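You operate a simulated robot arm through the tools that you are given. There is no shell and no other tool.

Carry out the task below with a simulated robot arm. There is one attempt and no reset: what you move stays moved.

## Task
The drawer sticks: wax the pale patch on its runner, then push it shut.
Fine: use the grey pad and put it back; the lid lies on the ledge meanwhile, then back on the wax tin. A coat counts when it lies all over at full strength: go over it till it gets no stronger.

It is judged by the outcome, as a careful person would: the job done as asked, and still so three seconds after it is handed in. It fails if anything else is knocked over, pushed out of place, dropped, spilled or broken. A push-on lid holds only when it is set on centred and level and pressed home; a screw cap is set on level and turned clockwise until tight.

## Robot
A 7-joint arm with a two-finger parallel gripper, fixed in place. Base frame: the origin is at the foot of the arm, x ahead of it, y to its left, z up; the work surface is at about z = 0.779. Lengths are in m, angles in rad, forces in N, time in s.
With the tool pointing down near the work surface it reaches from about 0.34 to 0.78 m from the base axis. Its first joint turns from -2.897 to 2.897 rad. Payload 3.91 kg.
Tool frame: the origin (TCP) lies between the finger pads and is the grasp point; the fingertips stand 0.03 m ahead of it; z points along the fingers, y is the line along which they close. The gripper opens to 0.11 m. The fingers are 0.02 m wide and 0.01 m thick; the gripper's body (0.048 by 0.112 m) begins 0.055 m behind the TCP.
Orientation is told as [roll, pitch, yaw] about the base's x, y, z axes, in that order, counted from this pose: with the fingers straight down and closing along the base's y, the tool's x points along the base's -x, its y along +y and its z along -z.

## Interface
- The arm moves only by the tool step_arm. Its argument "deltas" is a list of rows, each an object (a shift or turn left out is 0, a gripper value left out holds the last) with "xyz": the shift along the tool's x, y, z in m, a list of three; "rotation": the turn, a rotation vector about the tool's x, y, z in rad, a list of three; "claw": the closure, from 0 (fully open) to 1 (shut). In form: [{"xyz": [x, y, z], "rotation": [ax, ay, az], "claw": claw}, ...]. A call has 1 to 20 rows; each row shifts and turns the commanded pose from where the row before left it, along the tool's axes as they then stand. Rows are played at 5 a second. More than 0.05 m and 0.15 rad between two rows, or a gripper value outside its range, and nothing of the call is played. A pose out of reach is approached as far as the arm can. The call stops where the force on the tool passes 40 N (or 10 N more than at its start, if that is more) or the arm is blocked; 0.2 s more then pass. The fingers move at their own pace (about 0.153 m/s each) and stop on an object; they squeeze with about 24 N. The grip force told is the motor's: it shows also when the fingers shut on nothing. Time passes only in rows, and 0.2 s behind the last, so rows that do not move let the fingers close. The reply holds the time, the measured pose of the TCP, the force on the tool along the base axes, the opening and the grip force, in the units named above and with some noise, with the torque about the TCP (base axes, N m) and any sound that the robot's microphone picked up, and new pictures: "views" is both (left out), scene, wrist or none.
- Cameras (640 x 400 px; columns grow to the right, rows downward): "scene" is fixed at [0.398, 0.5011, 1.6267]; the picture's right is [-1.00, -0.01, 0.00], its down [-0.01, 0.98, -0.21] and it looks along [0.00, -0.21, -0.98] (base axes); focal length 320 px, centre (320, 200). "wrist" rides on the gripper at [0.077, 0.007, -0.114] in the tool frame; the picture's right is [-0.09, 1.00, 0.00], its down [-0.80, -0.07, -0.59] and it looks along [-0.59, -0.05, 0.80] (tool axes); focal length 270 px, centre (320, 200). There is no depth. A picture from a camera that has moved, and an enlarged one, comes with that camera's place and axes in the base frame and with its lens.
- move_column(by): slides the trunk up (or, below 0, down) by that many m; the arm rides with it, the base frame stays. It gives what a move gives, with no picture.
- inspect(camera, box): a new picture of the part [left, top, right, bottom] of that camera's present view, enlarged. The clock stands still meanwhile.
- hand_in(): hands the job in; it is judged then, once.

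Nothing tells you positions but the pictures and the camera data. Unless the task says otherwise, let go and move clear before handing in.

The tools are called after "Request:" as name(argument=value, ...) on one line, values as JSON. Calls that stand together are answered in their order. step_arm: Moves the arm, as the interface text tells. Its arguments: {"type":"object","properties":{"deltas":{"type":"array"},"views":{"type":"string","enum":["both","scene","wrist","none"]}},"required":["deltas"]} The other tools are called the same way: move_column (by) slides the trunk up or down; inspect (camera, box) takes an enlarged picture of a part of a camera's view; hand_in () hands the job in.

At the start:

```text
time: 0.0
tcp_pos: [0.3242, 0.3499, 1.2212]
ee_rot: [0.001, 0.001, 0.0]
contact_force: [0.4, -0.5, -0.3]
wrist_torque: [-0.01, -0.03, -0.03]
opening: 0.1102
grasp_force: 0.1
trunk travel left (down, up): [-0.575, 0.035]
```

scene: 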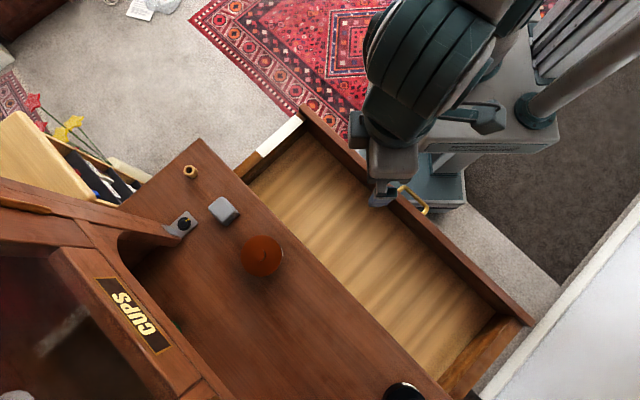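
wrist: 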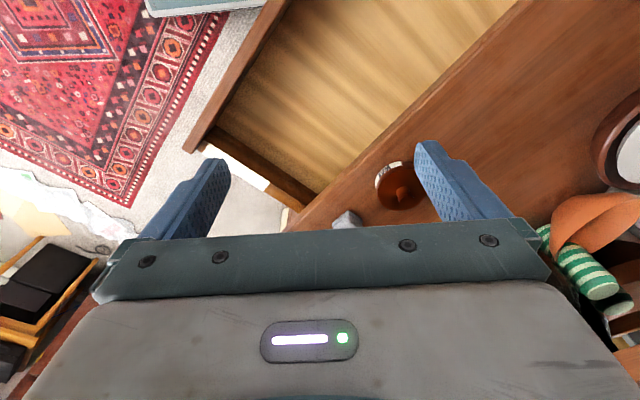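

I see a sideboard with an open drawer, a pale patch on the far-end runner of the drawer, a grey pad, a round brown wax tin, and a few small items. I'll look closer before moving.

Request:
inspect(camera="scene", box=[160, 140, 320, 290])

Request:
inspect(camera="scene", box=[220, 90, 440, 228])

Request:
inspect(camera="scene", box=[320, 260, 560, 400])

Request:
inspect(camera="wrist", box=[160, 0, 640, 300])

Request:
inspect(camera="scene", box=[0, 140, 320, 400])

```text
2.67 times, centred on (240, 215) of scene
camera zoom: at [0.398, 0.5011, 1.6267], right [-1.0, -0.01, 0.0], down [-0.01, 0.98, -0.21], along [0.0, -0.21, -0.98], focal length 854 px, centre (533, 160)
```

zoom: 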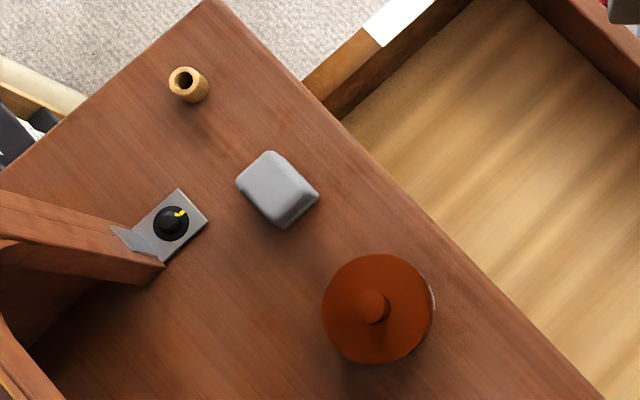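

```text
2.90 times, centred on (330, 159) of scene
camera zoom: at [0.398, 0.5011, 1.6267], right [-1.0, -0.01, 0.0], down [-0.01, 0.98, -0.21], along [0.0, -0.21, -0.98], focal length 928 px, centre (291, 319)
```

zoom: 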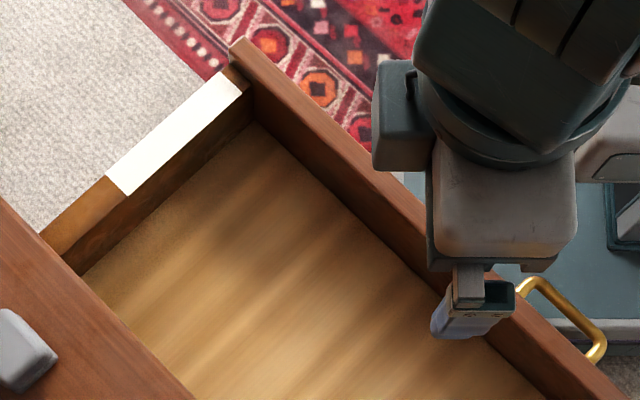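

```text
2.67 times, centred on (440, 330) of scene
camera zoom: at [0.398, 0.5011, 1.6267], right [-1.0, -0.01, 0.0], down [-0.01, 0.98, -0.21], along [0.0, -0.21, -0.98], focal length 854 px, centre (0, -147)
```

zoom: 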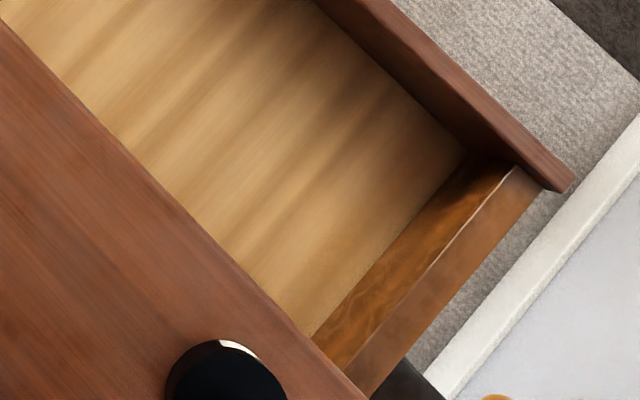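

```text
1.33 times, centred on (400, 150) of wrist
camera zoom: at [0.2476, 0.3558, 1.3358], right [0.09, 1.0, 0.0], down [0.8, -0.07, 0.59], along [0.59, -0.05, -0.8], focal length 360 px, centre (213, 267)
```

zoom: 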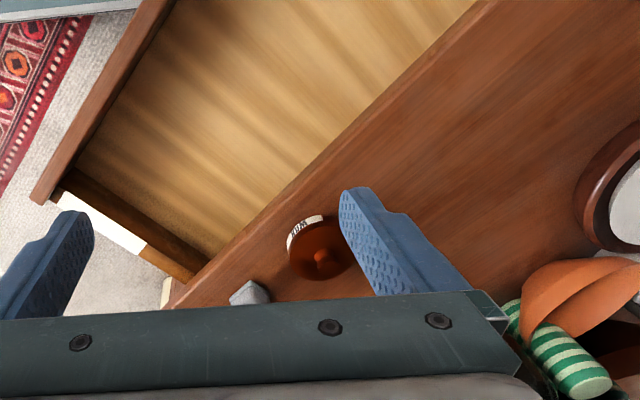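

```text
1.54 times, centred on (160, 270) of scene
camera zoom: at [0.398, 0.5011, 1.6267], right [-1.0, -0.01, 0.0], down [-0.01, 0.98, -0.21], along [0.0, -0.21, -0.98], focal length 493 px, centre (566, 92)
```

zoom: 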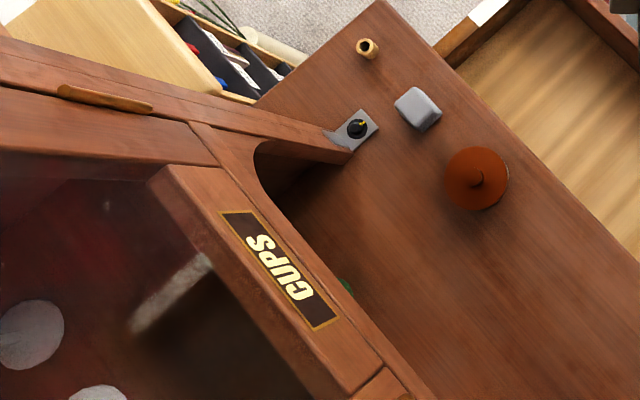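

The sideboard lies at about 45° to the base, with tin, pad and a hutch behind. I'll turn the wrist camera to face it squarely for a better look before touching anything.

Request:
step_arm(deltas=[{"rotation": [0, 0, -0.131]}, {"rotation": [0, 0, -0.131]}, {"rotation": [0, 0, -0.131]}, {"rotation": [0, 0, -0.131]}, {"rotation": [0, 0, -0.131]}, {"rotation": [0, 0, -0.131]}], views="both")

```text
time: 1.4
tcp_pos: [0.3258, 0.3503, 1.221]
ee_rot: [0.0, 0.0, 0.788]
contact_force: [-0.1, -0.2, 0.7]
wrist_torque: [0.05, 0.0, -0.05]
opening: 0.1098
grasp_force: 0.2
trunk travel left (down, up): [-0.575, 0.035]
camera wrist: at [0.2665, 0.2995, 1.3362], right [-0.64, 0.76, 0.0], down [0.61, 0.52, 0.59], along [0.45, 0.38, -0.8], focal length 270 px, centre (320, 200)
```

scene: 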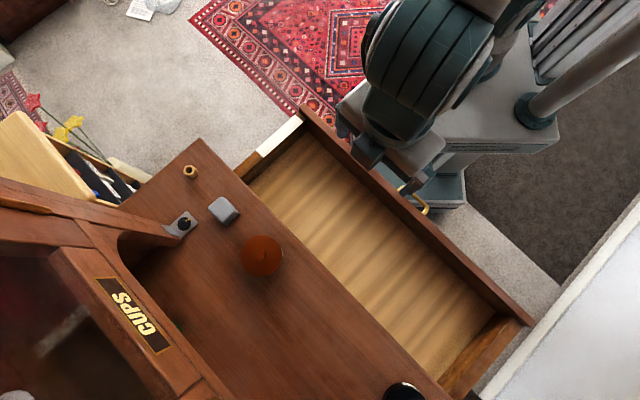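
wrist: 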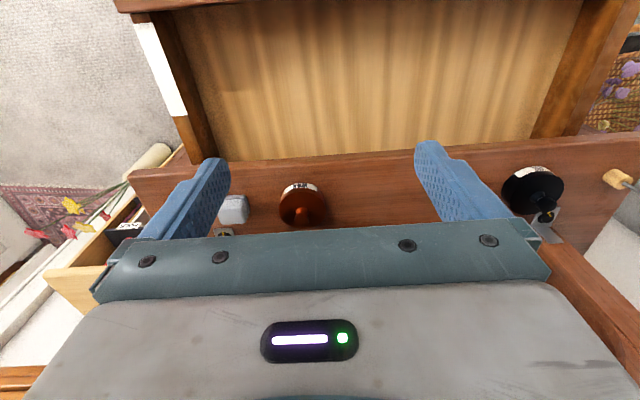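

There are two tins, a brown one and a black one. I'll read the labels to know which is the wax.

Request:
inspect(camera="wrist", box=[260, 170, 360, 240])

Request:
inspect(camera="wrist", box=[480, 130, 640, 250])

Request:
inspect(camera="wrist", box=[100, 130, 280, 250])

Request:
inspect(camera="wrist", box=[90, 0, 290, 150])

```text
5.71 times, centred on (310, 205) of wrist
camera zoom: at [0.2665, 0.2995, 1.3362], right [-0.64, 0.76, 0.0], down [0.61, 0.52, 0.59], along [0.45, 0.38, -0.8], focal length 1544 px, centre (377, 171)
```

zoom: 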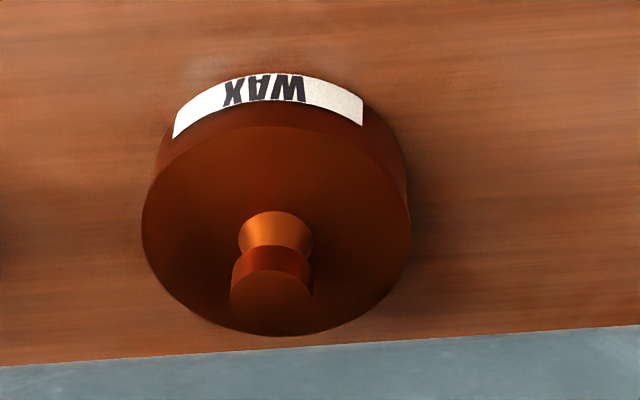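

```text
3.33 times, centred on (560, 190) of wrist
camera zoom: at [0.2665, 0.2995, 1.3362], right [-0.64, 0.76, 0.0], down [0.61, 0.52, 0.59], along [0.45, 0.38, -0.8], focal length 901 px, centre (-480, 233)
```

zoom: 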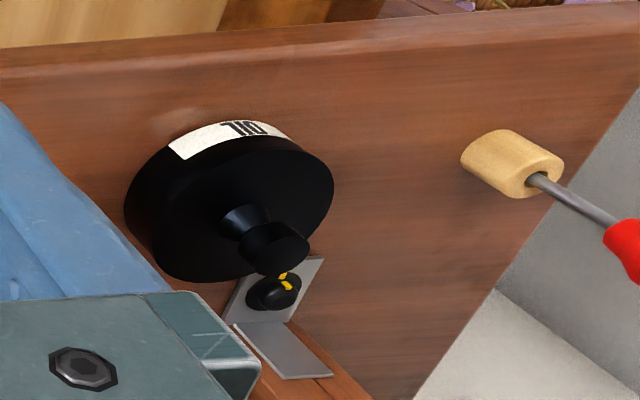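

```text
3.33 times, centred on (190, 190) of wrist
camera zoom: at [0.2665, 0.2995, 1.3362], right [-0.64, 0.76, 0.0], down [0.61, 0.52, 0.59], along [0.45, 0.38, -0.8], focal length 901 px, centre (753, 233)
```

zoom: 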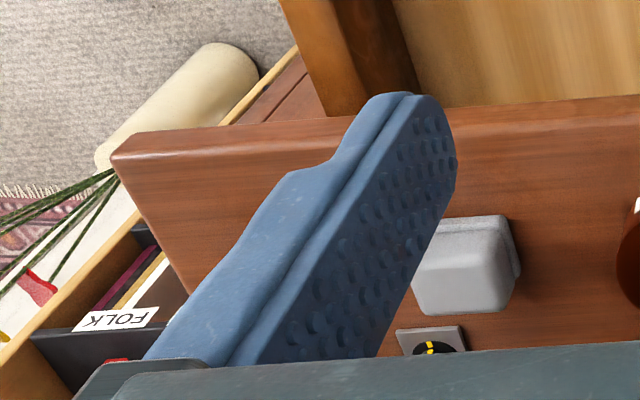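

```text
2.67 times, centred on (190, 75) of wrist
camera zoom: at [0.2665, 0.2995, 1.3362], right [-0.64, 0.76, 0.0], down [0.61, 0.52, 0.59], along [0.45, 0.38, -0.8], focal length 721 px, centre (667, 533)
```

zoom: 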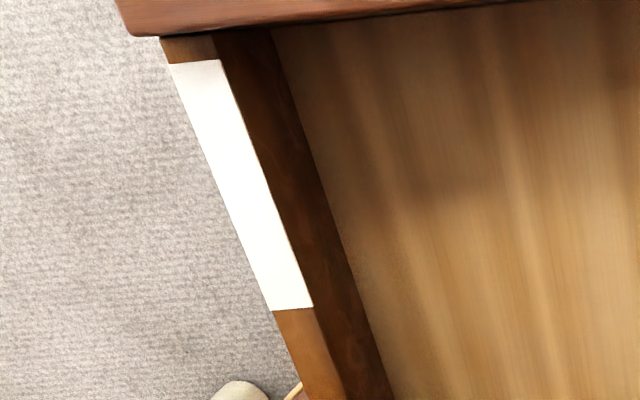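

The brown tin is the wax (the black one says OIL). I still need to find the ledge, so I'll tilt the wrist camera up to look at the hutch.

Request:
step_arm(deltas=[{"rotation": [0, -0.14, 0]}, {"rotation": [0, -0.14, 0]}, {"rotation": [0, -0.14, 0]}, {"rotation": [0, -0.14, 0]}], views="both")

```text
time: 2.4
tcp_pos: [0.3241, 0.3489, 1.2198]
ee_rot: [-0.001, -0.563, 0.787]
contact_force: [-0.4, 0.2, 0.4]
wrist_torque: [-0.01, 0.01, -0.02]
opening: 0.1097
grasp_force: 0.1
trunk travel left (down, up): [-0.575, 0.035]
camera wrist: at [0.2307, 0.2646, 1.2768], right [-0.65, 0.76, 0.05], down [0.3, 0.21, 0.93], along [0.69, 0.62, -0.36], focal length 270 px, centre (320, 200)
```

scene: 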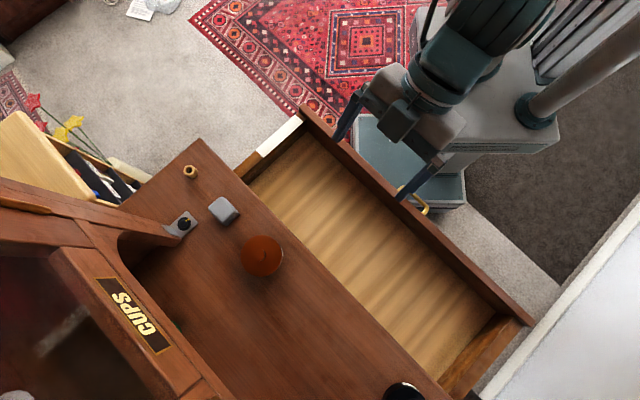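
wrist: 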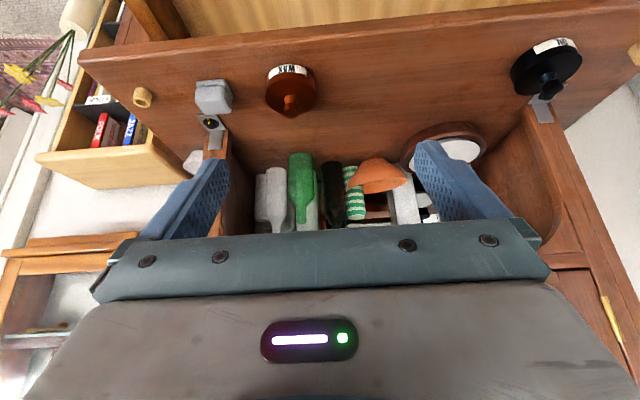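

Request:
inspect(camera="wrist", box=[220, 100, 580, 240])

Request:
inspect(camera="wrist", box=[0, 60, 240, 240])

Request:
inspect(camera="wrist", box=[440, 20, 640, 200])

Request:
inspect(camera="wrist", box=[520, 180, 640, 400])

Request:
inspect(camera="wrist", box=[0, 200, 160, 400])

```text
1.78 times, centred on (400, 170) of wrist
camera zoom: at [0.2307, 0.2646, 1.2768], right [-0.65, 0.76, 0.05], down [0.3, 0.21, 0.93], along [0.69, 0.62, -0.36], focal length 480 px, centre (178, 253)
```

zoom: 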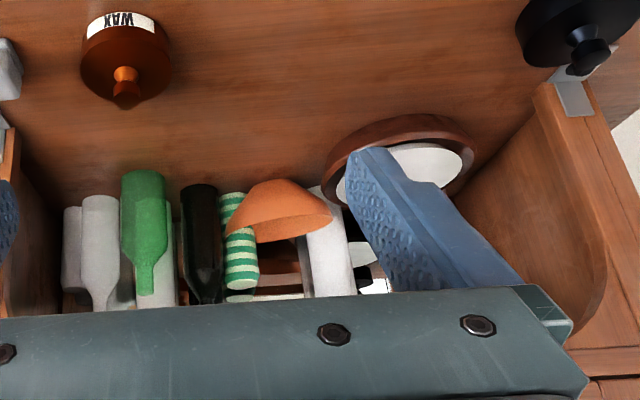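

```text
2.22 times, centred on (120, 150) of wrist
camera zoom: at [0.2307, 0.2646, 1.2768], right [-0.65, 0.76, 0.05], down [0.3, 0.21, 0.93], along [0.69, 0.62, -0.36], focal length 601 px, centre (764, 311)
```

zoom: 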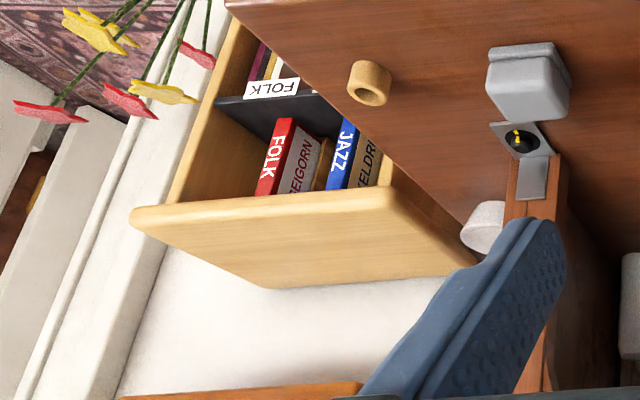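

```text
2.22 times, centred on (540, 110) of wrist
camera zoom: at [0.2307, 0.2646, 1.2768], right [-0.65, 0.76, 0.05], down [0.3, 0.21, 0.93], along [0.69, 0.62, -0.36], focal length 601 px, centre (-169, 400)
```

zoom: 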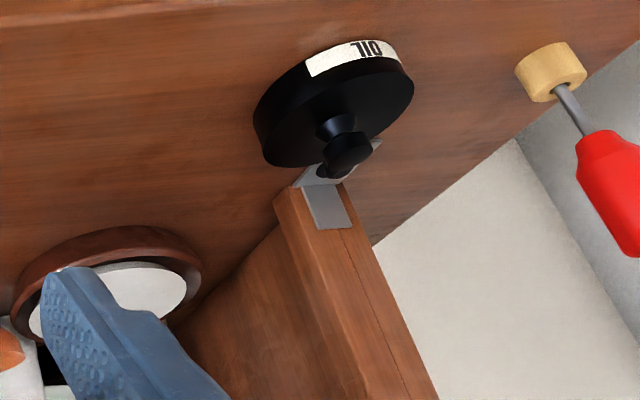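

```text
1.82 times, centred on (580, 290) of wrist
camera zoom: at [0.2307, 0.2646, 1.2768], right [-0.65, 0.76, 0.05], down [0.3, 0.21, 0.93], along [0.69, 0.62, -0.36], focal length 491 px, centre (-153, 36)
```

zoom: 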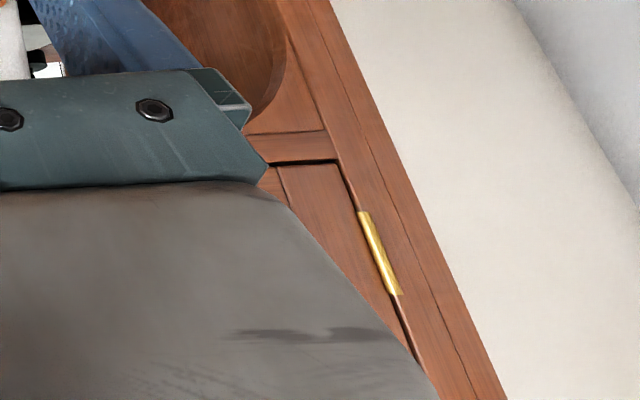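

```text
2.00 times, centred on (80, 300) of wrist
camera zoom: at [0.2307, 0.2646, 1.2768], right [-0.65, 0.76, 0.05], down [0.3, 0.21, 0.93], along [0.69, 0.62, -0.36], focal length 541 px, centre (800, 0)
```

zoom: 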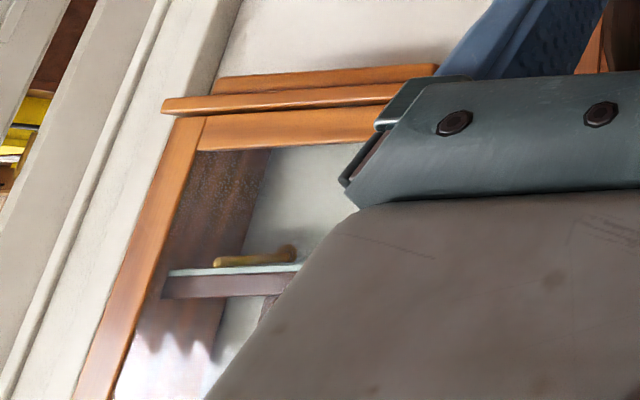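

The wax tin, grey pad and an oil tin stand on the dresser top in front of the hutch, which I take to be the ledge; its height comes out nearer 0.9 m than 0.78. I'll level the tool and move closer to measure properly.

Request:
step_arm(deltas=[{"rotation": [0, 0.14, 0]}, {"rotation": [0, 0.14, 0]}, {"rotation": [0, 0.14, 0]}, {"rotation": [0, 0.14, 0]}, {"xyz": [-0.021, -0.0295, 0.0175]}, {"xyz": [-0.021, -0.0295, 0.0175]}, {"xyz": [-0.021, -0.0295, 0.0175]}, {"xyz": [-0.021, -0.0295, 0.0175]}], views="both")

```text
time: 4.2
tcp_pos: [0.47, 0.3271, 1.1497]
ee_rot: [0.001, -0.002, 0.787]
contact_force: [0.4, 0.9, 0.1]
wrist_torque: [-0.03, 0.02, 0.0]
opening: 0.1098
grasp_force: 0.2
trunk travel left (down, up): [-0.575, 0.035]
camera wrist: at [0.4113, 0.2774, 1.2639], right [-0.64, 0.77, 0.0], down [0.62, 0.52, 0.59], along [0.45, 0.38, -0.8], focal length 270 px, centre (320, 200)
```

scene: 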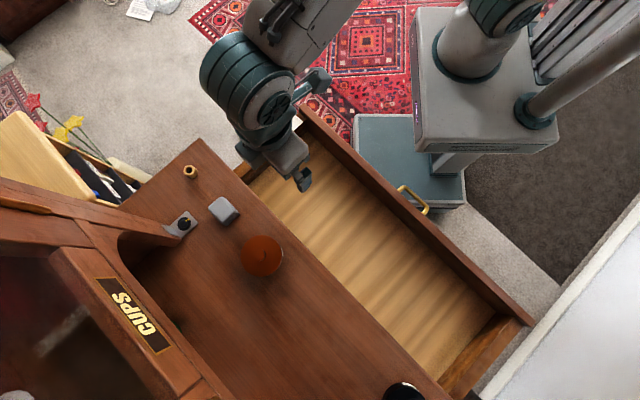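
wrist: 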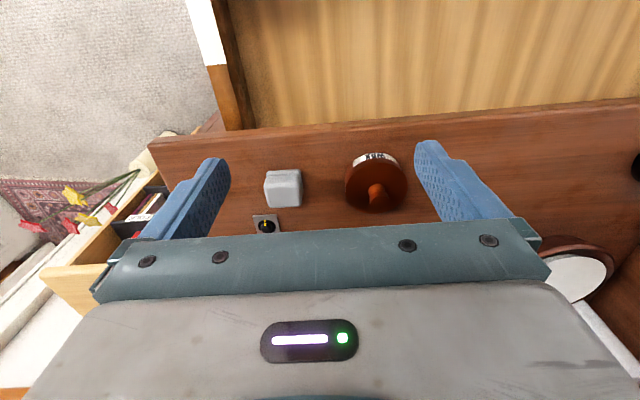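

Request:
inspect(camera="wrist", box=[240, 130, 420, 242])

Request:
inspect(camera="wrist", box=[150, 0, 310, 100])

Request:
inspect(camera="scene", box=[200, 180, 300, 290])

Request:
inspect(camera="scene", box=[370, 160, 470, 230])

```text
3.56 times, centred on (330, 186) of wrist
camera zoom: at [0.4113, 0.2774, 1.2639], right [-0.64, 0.77, 0.0], down [0.62, 0.52, 0.59], along [0.45, 0.38, -0.8], focal length 961 px, centre (284, 250)
```

zoom: 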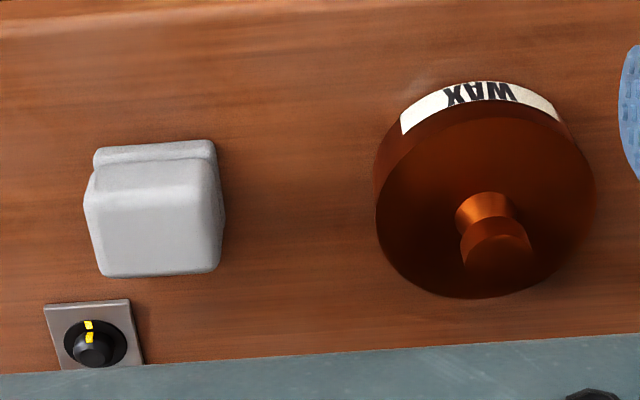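

```text
4.00 times, centred on (230, 50) of wrist
camera zoom: at [0.4113, 0.2774, 1.2639], right [-0.64, 0.77, 0.0], down [0.62, 0.52, 0.59], along [0.45, 0.38, -0.8], focal length 1081 px, centre (680, 800)
```

zoom: 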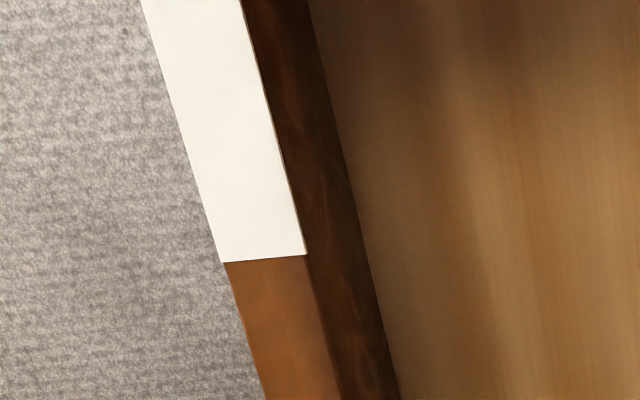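

```text
3.64 times, centred on (250, 235) of scene
camera zoom: at [0.398, 0.5011, 1.6267], right [-1.0, -0.01, 0.0], down [-0.01, 0.98, -0.21], along [0.0, -0.21, -0.98], focal length 1164 px, centre (574, 73)
```

zoom: 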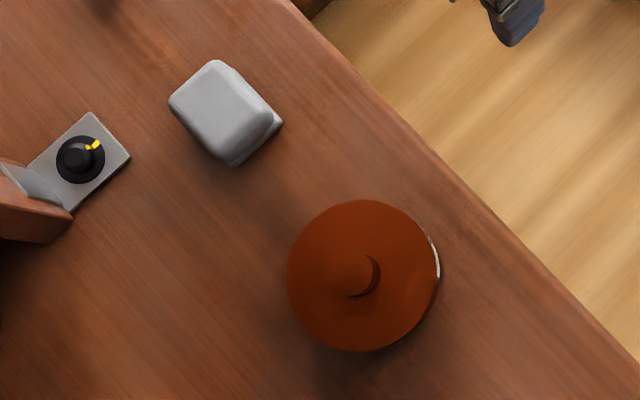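

```text
5.71 times, centred on (420, 195) of scene
camera zoom: at [0.398, 0.5011, 1.6267], right [-1.0, -0.01, 0.0], down [-0.01, 0.98, -0.21], along [0.0, -0.21, -0.98], focal length 1830 px, centre (-251, 229)
```

zoom: 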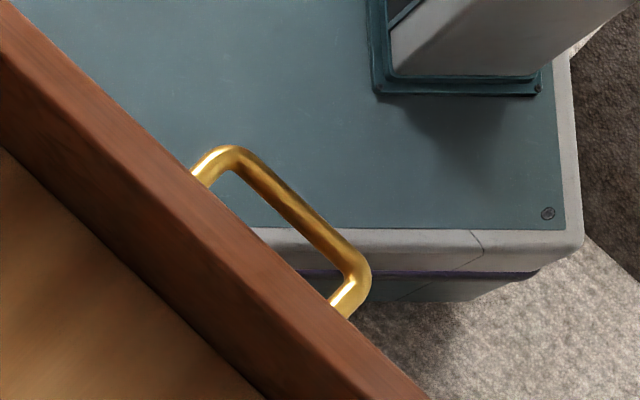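

The knob of the wax lid is at about (0.52, 0.475, 0.98), ledge around z 0.92. I'll half-close the fingers and hover above the knob to refine.

Request:
step_arm(deltas=[{"xyz": [-0.0351, 0.0172, 0.02], "claw": 0.5}, {"xyz": [-0.0351, 0.0172, 0.02]}, {"xyz": [-0.0351, 0.0172, 0.02]}, {"xyz": [-0.0351, 0.0172, 0.02]}, {"xyz": [0, 0, 0]}], views="both")

```text
time: 5.4
tcp_pos: [0.5172, 0.4742, 1.0718]
ee_rot: [0.0, 0.001, 0.789]
contact_force: [0.3, -0.1, 0.1]
wrist_torque: [-0.04, -0.01, -0.03]
opening: 0.0549
grasp_force: 0.1
trunk travel left (down, up): [-0.575, 0.035]
camera wrist: at [0.4581, 0.425, 1.1876], right [-0.64, 0.77, 0.0], down [0.62, 0.52, 0.59], along [0.46, 0.38, -0.8], focal length 270 px, centre (320, 200)
```

scene: 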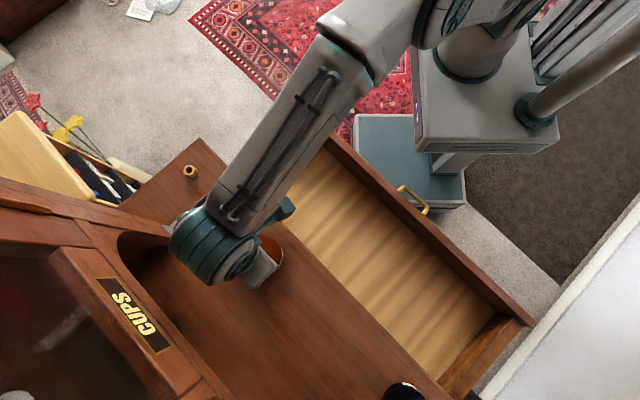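
wrist: 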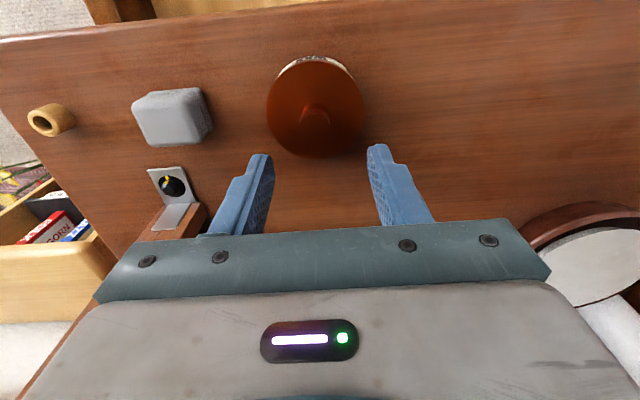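

Request:
inspect(camera="wrist", box=[240, 40, 400, 160])

Request:
inspect(camera="wrist", box=[110, 60, 250, 240])

```text
3.33 times, centred on (320, 100) of wrist
camera zoom: at [0.4581, 0.425, 1.1876], right [-0.64, 0.77, 0.0], down [0.62, 0.52, 0.59], along [0.46, 0.38, -0.8], focal length 901 px, centre (320, 533)
```

zoom: 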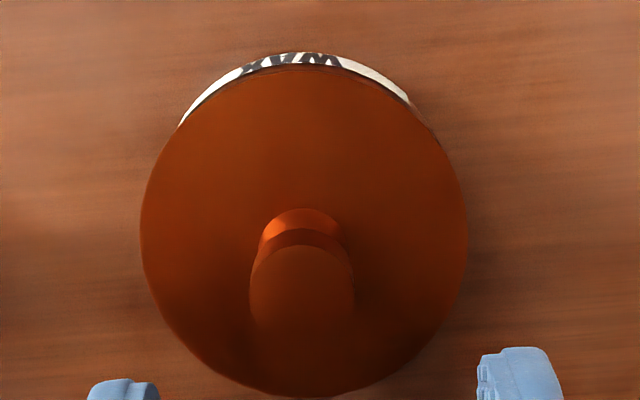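

```text
2.22 times, centred on (180, 150) of wrist
camera zoom: at [0.4581, 0.425, 1.1876], right [-0.64, 0.77, 0.0], down [0.62, 0.52, 0.59], along [0.46, 0.38, -0.8], focal length 601 px, centre (631, 311)
```

zoom: 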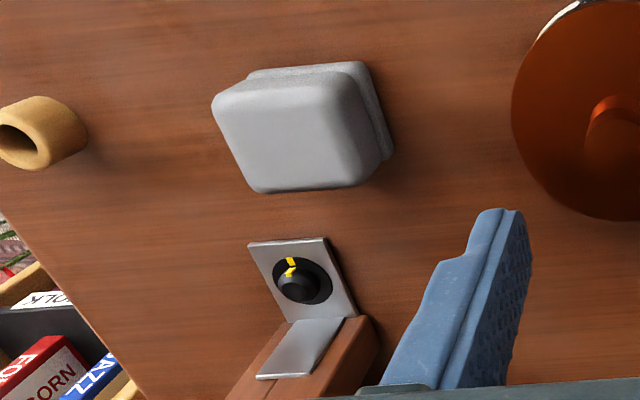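

The knob sits about 4 mm off to the tool's −x/−y. I'll correct and come down closer.

Request:
step_arm(deltas=[{"xyz": [-0.002, -0.0045, 0.015]}, {"xyz": [0, 0, 0.018]}, {"xyz": [0, 0, 0.012]}, {"xyz": [0, 0, 0]}], views="wrist")

Request:
inspect(camera="wrist", box=[240, 60, 400, 180])

```text
time: 6.4
tcp_pos: [0.523, 0.4708, 1.0263]
ee_rot: [0.0, 0.001, 0.787]
contact_force: [0.1, 0.7, -1.2]
wrist_torque: [-0.03, 0.0, 0.01]
opening: 0.0551
grasp_force: 0.1
trunk travel left (down, up): [-0.575, 0.035]
camera wrist: at [0.4636, 0.4214, 1.1421], right [-0.64, 0.77, 0.0], down [0.62, 0.52, 0.59], along [0.46, 0.38, -0.8], focal length 270 px, centre (320, 200)
```

wrist: 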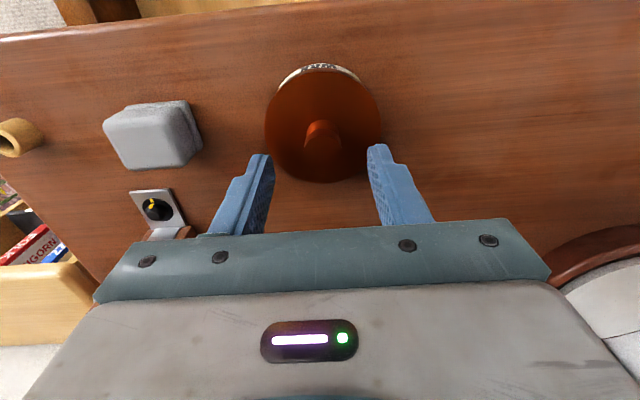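

```text
3.33 times, centred on (320, 120) of wrist
camera zoom: at [0.4636, 0.4214, 1.1421], right [-0.64, 0.77, 0.0], down [0.62, 0.52, 0.59], along [0.46, 0.38, -0.8], focal length 901 px, centre (320, 467)
```

zoom: 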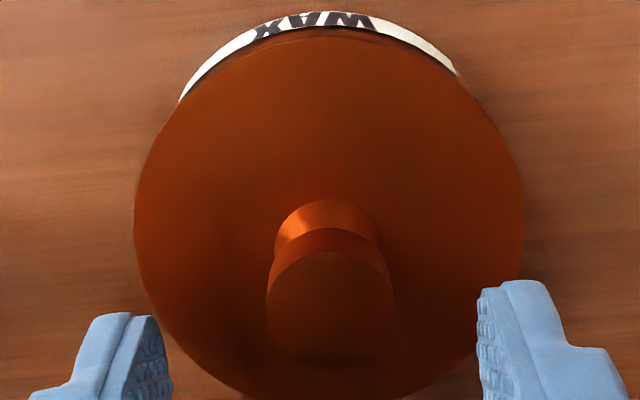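

The knob is centred between the fingers to about 2 mm, with its top near z 0.98. I'll lower the fingertips around it and close.

Request:
step_arm(deltas=[{"xyz": [0, 0.002, 0.013]}, {"xyz": [0, 0, 0.013]}, {"xyz": [0, 0, 0.012]}, {"xyz": [0, 0, 0]}], views="wrist")

Request:
inspect(camera="wrist", box=[240, 80, 400, 200])

```text
time: 7.4
tcp_pos: [0.5203, 0.4731, 0.9876]
ee_rot: [0.001, 0.0, 0.788]
contact_force: [0.4, -0.3, 0.5]
wrist_torque: [0.02, -0.01, -0.04]
opening: 0.0553
grasp_force: 0.1
trunk travel left (down, up): [-0.575, 0.035]
camera wrist: at [0.4621, 0.4229, 1.103], right [-0.64, 0.77, 0.0], down [0.62, 0.52, 0.59], along [0.46, 0.38, -0.8], focal length 270 px, centre (320, 200)
```

wrist: 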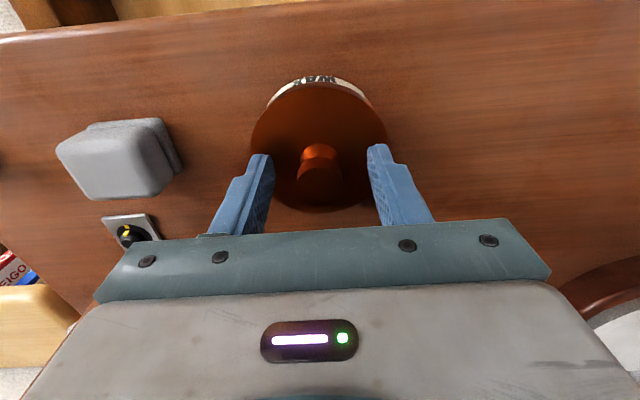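

```text
3.33 times, centred on (320, 140) of wrist
camera zoom: at [0.4621, 0.4229, 1.103], right [-0.64, 0.77, 0.0], down [0.62, 0.52, 0.59], along [0.46, 0.38, -0.8], focal length 901 px, centre (320, 400)
```

zoom: 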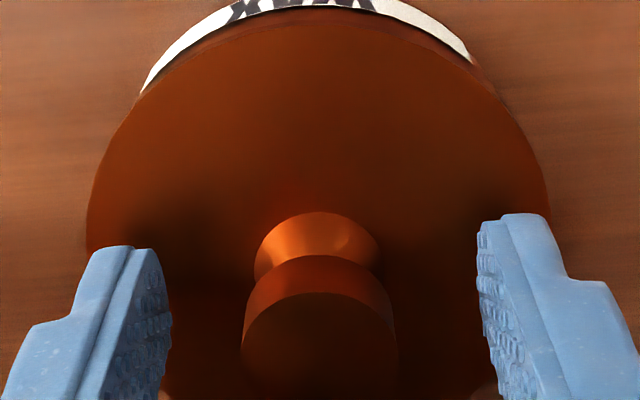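

Good alignment; closing on the knob.

Request:
step_arm(deltas=[{"claw": 1.0}, {"claw": 1.0}, {"claw": 1.0}], views="wrist")

```text
time: 8.2
tcp_pos: [0.5219, 0.4726, 0.9879]
ee_rot: [-0.001, 0.001, 0.786]
contact_force: [-0.6, 0.1, -0.1]
wrist_torque: [-0.03, 0.0, 0.03]
opening: 0.0238
grasp_force: 24.1
trunk travel left (down, up): [-0.575, 0.035]
camera wrist: at [0.4621, 0.4228, 1.1031], right [-0.64, 0.77, 0.0], down [0.62, 0.52, 0.59], along [0.45, 0.38, -0.8], focal length 270 px, centre (320, 200)
```

wrist: 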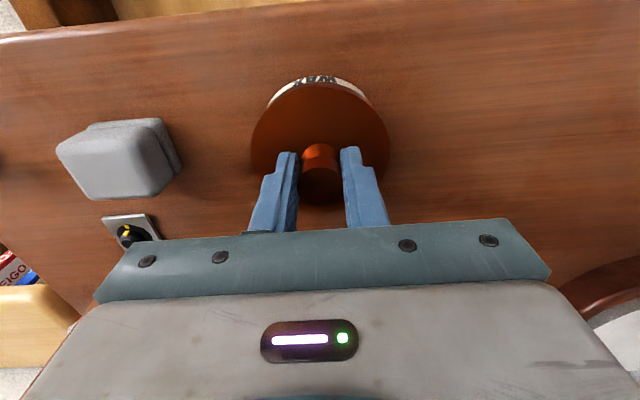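

Gripped the 24 mm knob. Lifting gently while watching the force.

Request:
step_arm(deltas=[{"xyz": [0, 0, -0.002]}, {"xyz": [0, 0, -0.003]}, {"xyz": [0, 0, 0]}], views="wrist")

Request:
inspect(camera="wrist", box=[240, 60, 400, 180])

```text
time: 9.0
tcp_pos: [0.521, 0.4727, 0.9925]
ee_rot: [-0.001, -0.001, 0.788]
contact_force: [-0.3, 0.1, -0.5]
wrist_torque: [0.01, 0.03, 0.01]
opening: 0.0222
grasp_force: 24.3
trunk travel left (down, up): [-0.575, 0.035]
camera wrist: at [0.4623, 0.4229, 1.1085], right [-0.64, 0.77, 0.0], down [0.62, 0.52, 0.59], along [0.45, 0.38, -0.8], focal length 270 px, centre (320, 200)
```

wrist: 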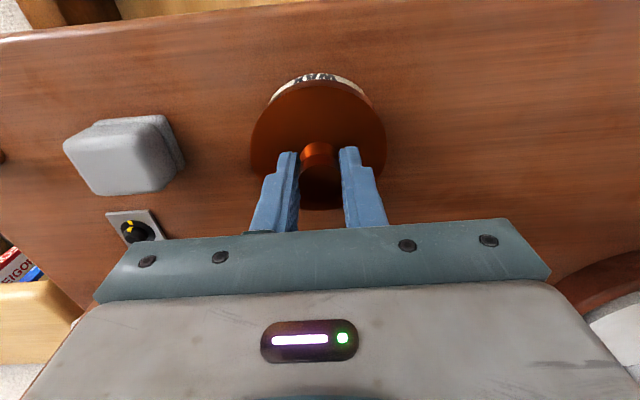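

```text
3.33 times, centred on (320, 120) of wrist
camera zoom: at [0.4623, 0.4229, 1.1085], right [-0.64, 0.77, 0.0], down [0.62, 0.52, 0.59], along [0.45, 0.38, -0.8], focal length 901 px, centre (320, 467)
```

zoom: 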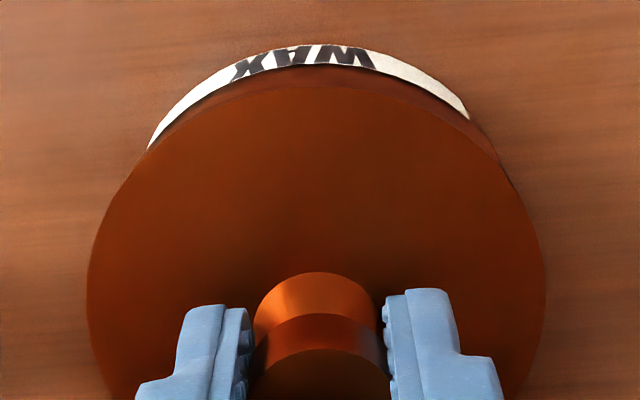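

The lid seems to be coming up off the tin. I'll lift more and check that the tin stays.

Request:
step_arm(deltas=[{"xyz": [0, 0, -0.005]}, {"xyz": [0, 0, -0.005]}, {"xyz": [0, 0, -0.008]}, {"xyz": [0, 0, -0.012]}, {"xyz": [0, 0, 0]}], views="both")

Request:
inspect(camera="wrist", box=[240, 40, 400, 160])

```text
time: 10.2
tcp_pos: [0.5196, 0.4736, 1.0232]
ee_rot: [0.001, 0.0, 0.787]
contact_force: [-0.6, -0.6, -0.9]
wrist_torque: [0.02, -0.02, -0.03]
opening: 0.0234
grasp_force: 24.1
trunk travel left (down, up): [-0.575, 0.035]
camera wrist: at [0.4603, 0.4231, 1.1385], right [-0.64, 0.77, 0.0], down [0.62, 0.52, 0.59], along [0.46, 0.38, -0.8], focal length 270 px, centre (320, 200)
```

scene: 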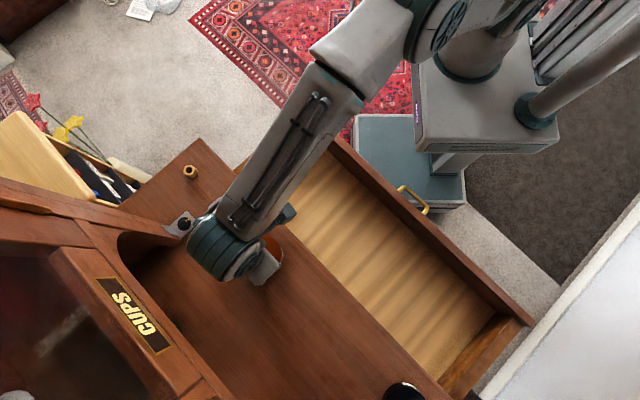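
wrist: 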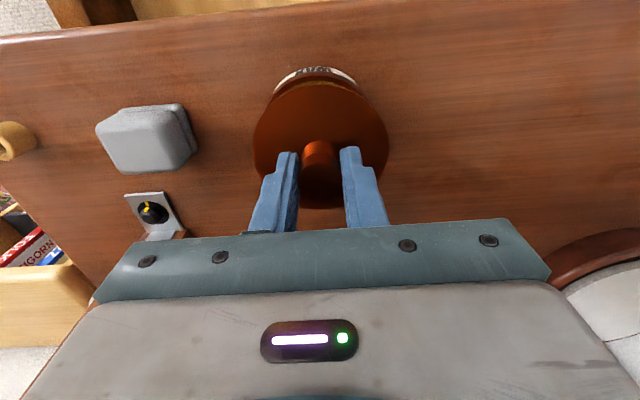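

```text
3.33 times, centred on (320, 100) of wrist
camera zoom: at [0.4603, 0.4231, 1.1385], right [-0.64, 0.77, 0.0], down [0.62, 0.52, 0.59], along [0.46, 0.38, -0.8], focal length 901 px, centre (320, 533)
```

zoom: 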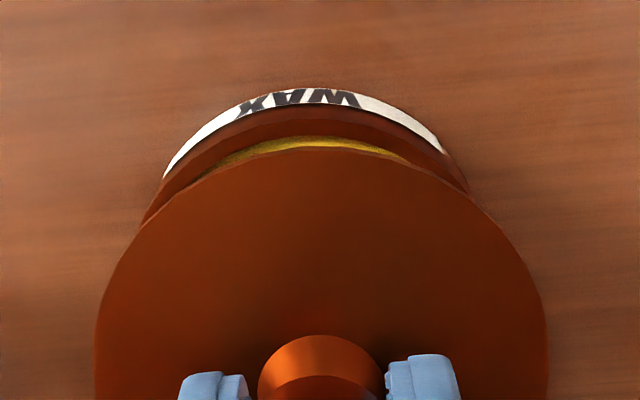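

The lid is off and golden wax shows inside. I'll carry the lid left along the ledge to a clear spot and lower it there.

Request:
step_arm(deltas=[{"xyz": [0, 0, -0.03]}, {"xyz": [0, 0.035, 0]}, {"xyz": [0, 0.035, 0]}, {"xyz": [0, 0.035, 0]}, {"xyz": [0, 0.035, 0]}, {"xyz": [0, 0, 0]}], views="both")

```text
time: 11.6
tcp_pos: [0.423, 0.5711, 1.0535]
ee_rot: [0.0, 0.001, 0.785]
contact_force: [0.1, 0.4, -0.1]
wrist_torque: [0.01, 0.01, 0.07]
opening: 0.0232
grasp_force: 24.2
trunk travel left (down, up): [-0.575, 0.035]
camera wrist: at [0.3631, 0.5214, 1.169], right [-0.64, 0.77, 0.0], down [0.62, 0.52, 0.59], along [0.46, 0.38, -0.8], focal length 270 px, centre (320, 200)
```

scene: 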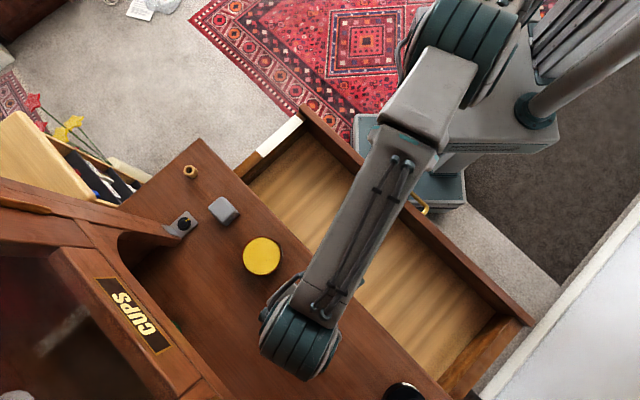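
wrist: 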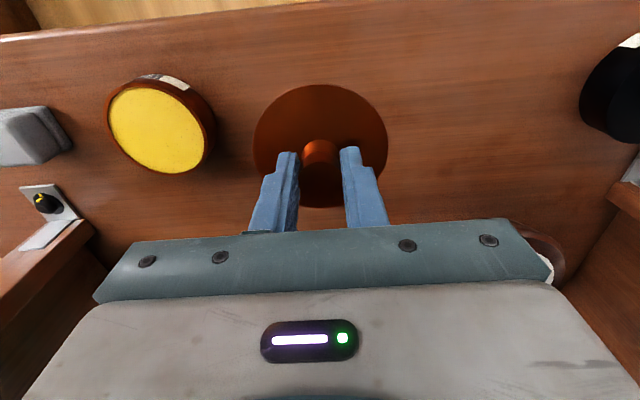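

Request:
step_arm(deltas=[{"xyz": [0, 0, 0.015]}, {"xyz": [0, 0, 0.015]}, {"xyz": [0, 0, 0.015]}, {"xyz": [0, 0, 0.01]}, {"xyz": [0, 0, 0.005]}, {"xyz": [0, 0, 0]}], views="wrist")

Request:
inspect(camera="wrist", box=[240, 60, 400, 180])

```text
time: 13.0
tcp_pos: [0.4221, 0.5726, 0.9927]
ee_rot: [0.001, 0.0, 0.787]
contact_force: [-0.4, -0.3, -0.6]
wrist_torque: [-0.04, -0.03, -0.01]
opening: 0.0237
grasp_force: 23.9
trunk travel left (down, up): [-0.575, 0.035]
camera wrist: at [0.362, 0.5219, 1.1075], right [-0.64, 0.77, 0.0], down [0.62, 0.52, 0.59], along [0.45, 0.38, -0.8], focal length 270 px, centre (320, 200)
```

wrist: 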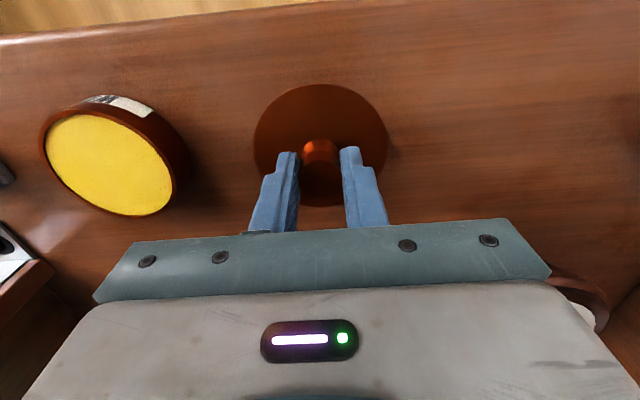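

```text
3.33 times, centred on (320, 120) of wrist
camera zoom: at [0.362, 0.5219, 1.1075], right [-0.64, 0.77, 0.0], down [0.62, 0.52, 0.59], along [0.45, 0.38, -0.8], focal length 901 px, centre (320, 467)
```

zoom: 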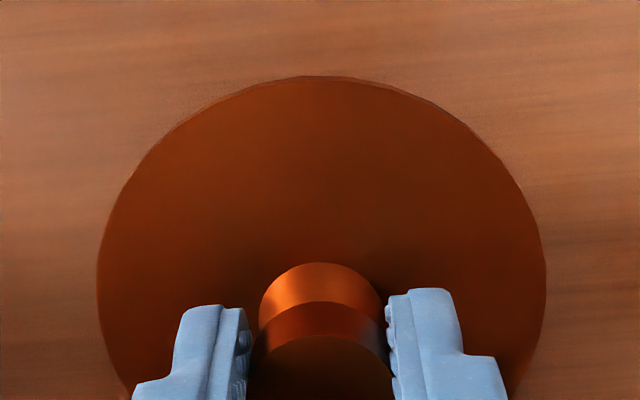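

Request:
step_arm(deltas=[{"xyz": [0, 0, 0.004]}, {"xyz": [0, 0, 0.004]}, {"xyz": [0, 0, 0]}], views="none")

```text
time: 13.8
tcp_pos: [0.4216, 0.572, 0.9847]
ee_rot: [0.0, 0.0, 0.787]
contact_force: [-0.5, 0.5, -0.9]
wrist_torque: [-0.01, -0.03, -0.03]
opening: 0.0233
grasp_force: 24.2
trunk travel left (down, up): [-0.575, 0.035]
```

Request:
step_arm(deltas=[{"xyz": [0, 0, 0.003]}, {"xyz": [0, 0, 0.003]}, {"xyz": [0, 0, 0]}], views="none")

```text
time: 14.6
tcp_pos: [0.4202, 0.5709, 0.9788]
ee_rot: [0.001, 0.0, 0.788]
contact_force: [0.4, 1.1, -0.5]
wrist_torque: [0.01, -0.01, 0.05]
opening: 0.0235
grasp_force: 24.0
trunk travel left (down, up): [-0.575, 0.035]
```

Request:
step_arm(deltas=[{"xyz": [0, 0, 0.003]}, {"xyz": [0, 0, 0.003]}, {"xyz": [0, 0, 0]}], views="wrist")

Request:
inspect(camera="wrist", box=[240, 60, 400, 180])

```text
time: 15.4
tcp_pos: [0.4217, 0.5713, 0.9733]
ee_rot: [0.001, 0.001, 0.787]
contact_force: [0.3, -0.9, 0.4]
wrist_torque: [0.02, 0.01, -0.01]
opening: 0.0232
grasp_force: 24.5
trunk travel left (down, up): [-0.575, 0.035]
camera wrist: at [0.3628, 0.5215, 1.0879], right [-0.64, 0.77, 0.0], down [0.62, 0.52, 0.59], along [0.46, 0.38, -0.8], focal length 270 px, centre (320, 200)
```

wrist: 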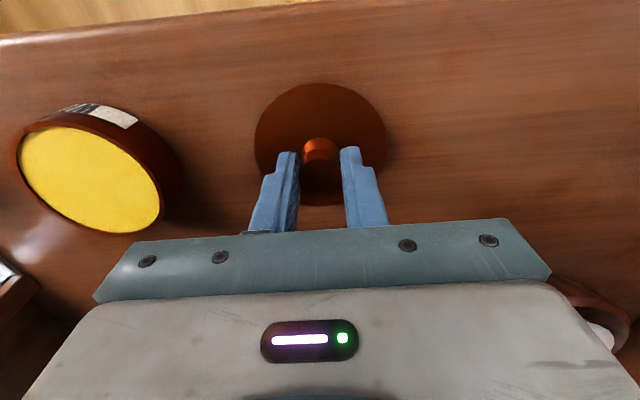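

```text
3.33 times, centred on (320, 120) of wrist
camera zoom: at [0.3628, 0.5215, 1.0879], right [-0.64, 0.77, 0.0], down [0.62, 0.52, 0.59], along [0.46, 0.38, -0.8], focal length 901 px, centre (320, 467)
```

zoom: 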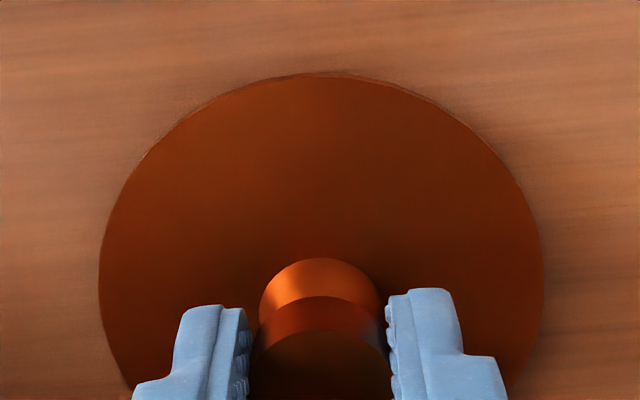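

Request:
step_arm(deltas=[{"xyz": [0, 0, 0.003]}, {"xyz": [0, 0, 0.003]}, {"xyz": [0, 0, 0]}], views="none")

```text
time: 16.2
tcp_pos: [0.422, 0.5719, 0.9664]
ee_rot: [-0.001, -0.001, 0.786]
contact_force: [-0.2, -1.5, 5.5]
wrist_torque: [-0.05, 0.04, -0.01]
opening: 0.0235
grasp_force: 23.9
trunk travel left (down, up): [-0.575, 0.035]
```

The lid touched down (5 N). I'll let go and rise.

Request:
step_arm(deltas=[{"claw": 0.45}, {"claw": 0.45}, {"xyz": [0, 0, -0.01]}, {"xyz": [0, 0, -0.03]}, {"xyz": [0, 0, -0.04]}, {"xyz": [0, 0, -0.04]}, {"xyz": [0, 0, 0]}], views="both")

```text
time: 17.8
tcp_pos: [0.4211, 0.5729, 1.0865]
ee_rot: [0.0, 0.0, 0.788]
contact_force: [0.2, 0.3, -0.2]
wrist_torque: [-0.01, 0.04, 0.01]
opening: 0.0603
grasp_force: 0.1
trunk travel left (down, up): [-0.575, 0.035]
camera wrist: at [0.3623, 0.5229, 1.2018], right [-0.64, 0.77, 0.0], down [0.62, 0.52, 0.59], along [0.45, 0.38, -0.8], focal length 270 px, centre (320, 200)
```

scene: 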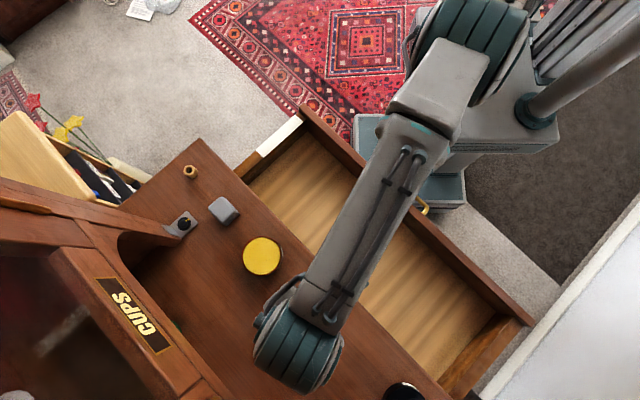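
wrist: 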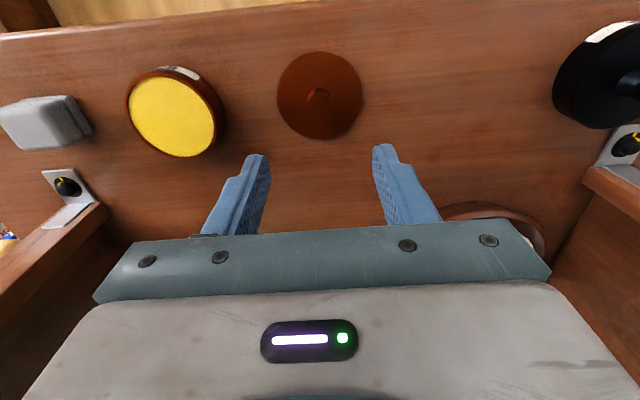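

The lid rests level on the ledge. Now over to the grey pad to measure it.

Request:
step_arm(deltas=[{"xyz": [0, -0.045, 0], "claw": 0.0}, {"xyz": [0, -0.045, 0]}, {"xyz": [0, -0.045, 0]}, {"xyz": [0, -0.045, 0]}, {"xyz": [0, -0.045, 0]}, {"xyz": [0, -0.04, 0]}, {"xyz": [0, 0, 0]}], views="both")

Request:
inspect(camera="wrist", box=[230, 30, 410, 160])

```text
time: 19.4
tcp_pos: [0.6102, 0.3824, 1.0895]
ee_rot: [0.0, -0.001, 0.788]
contact_force: [-0.4, 0.5, -0.6]
wrist_torque: [0.03, 0.01, -0.02]
opening: 0.1103
grasp_force: 0.2
trunk travel left (down, up): [-0.575, 0.035]
camera wrist: at [0.5514, 0.3322, 1.2048], right [-0.64, 0.76, 0.0], down [0.61, 0.52, 0.59], along [0.45, 0.38, -0.8], focal length 270 px, centre (320, 200)
```

scene: 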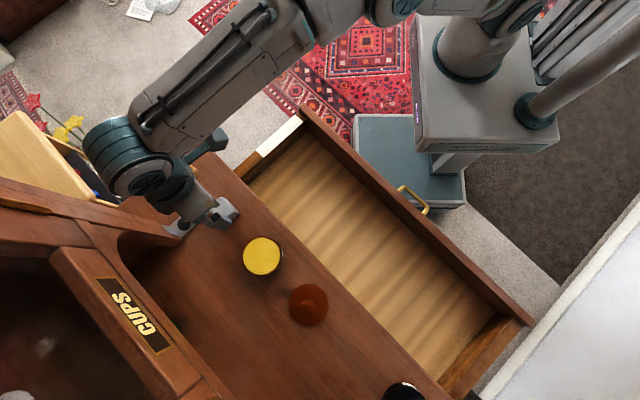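
wrist: 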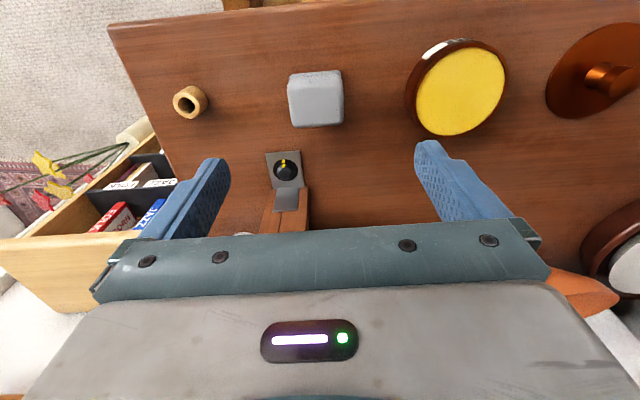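

```text
3.08 times, centred on (320, 95) of wrist
camera zoom: at [0.5514, 0.3322, 1.2048], right [-0.64, 0.76, 0.0], down [0.61, 0.52, 0.59], along [0.45, 0.38, -0.8], focal length 832 px, centre (320, 523)
```

zoom: 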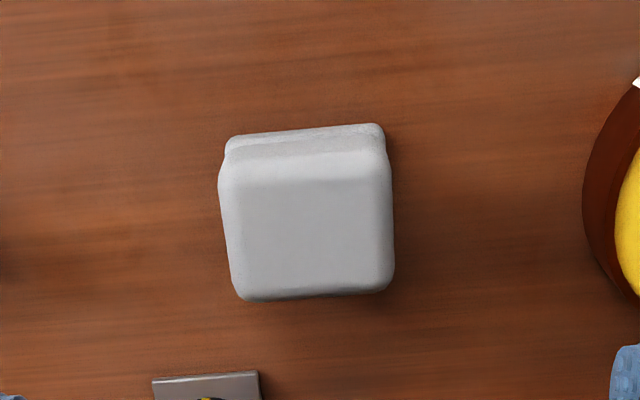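

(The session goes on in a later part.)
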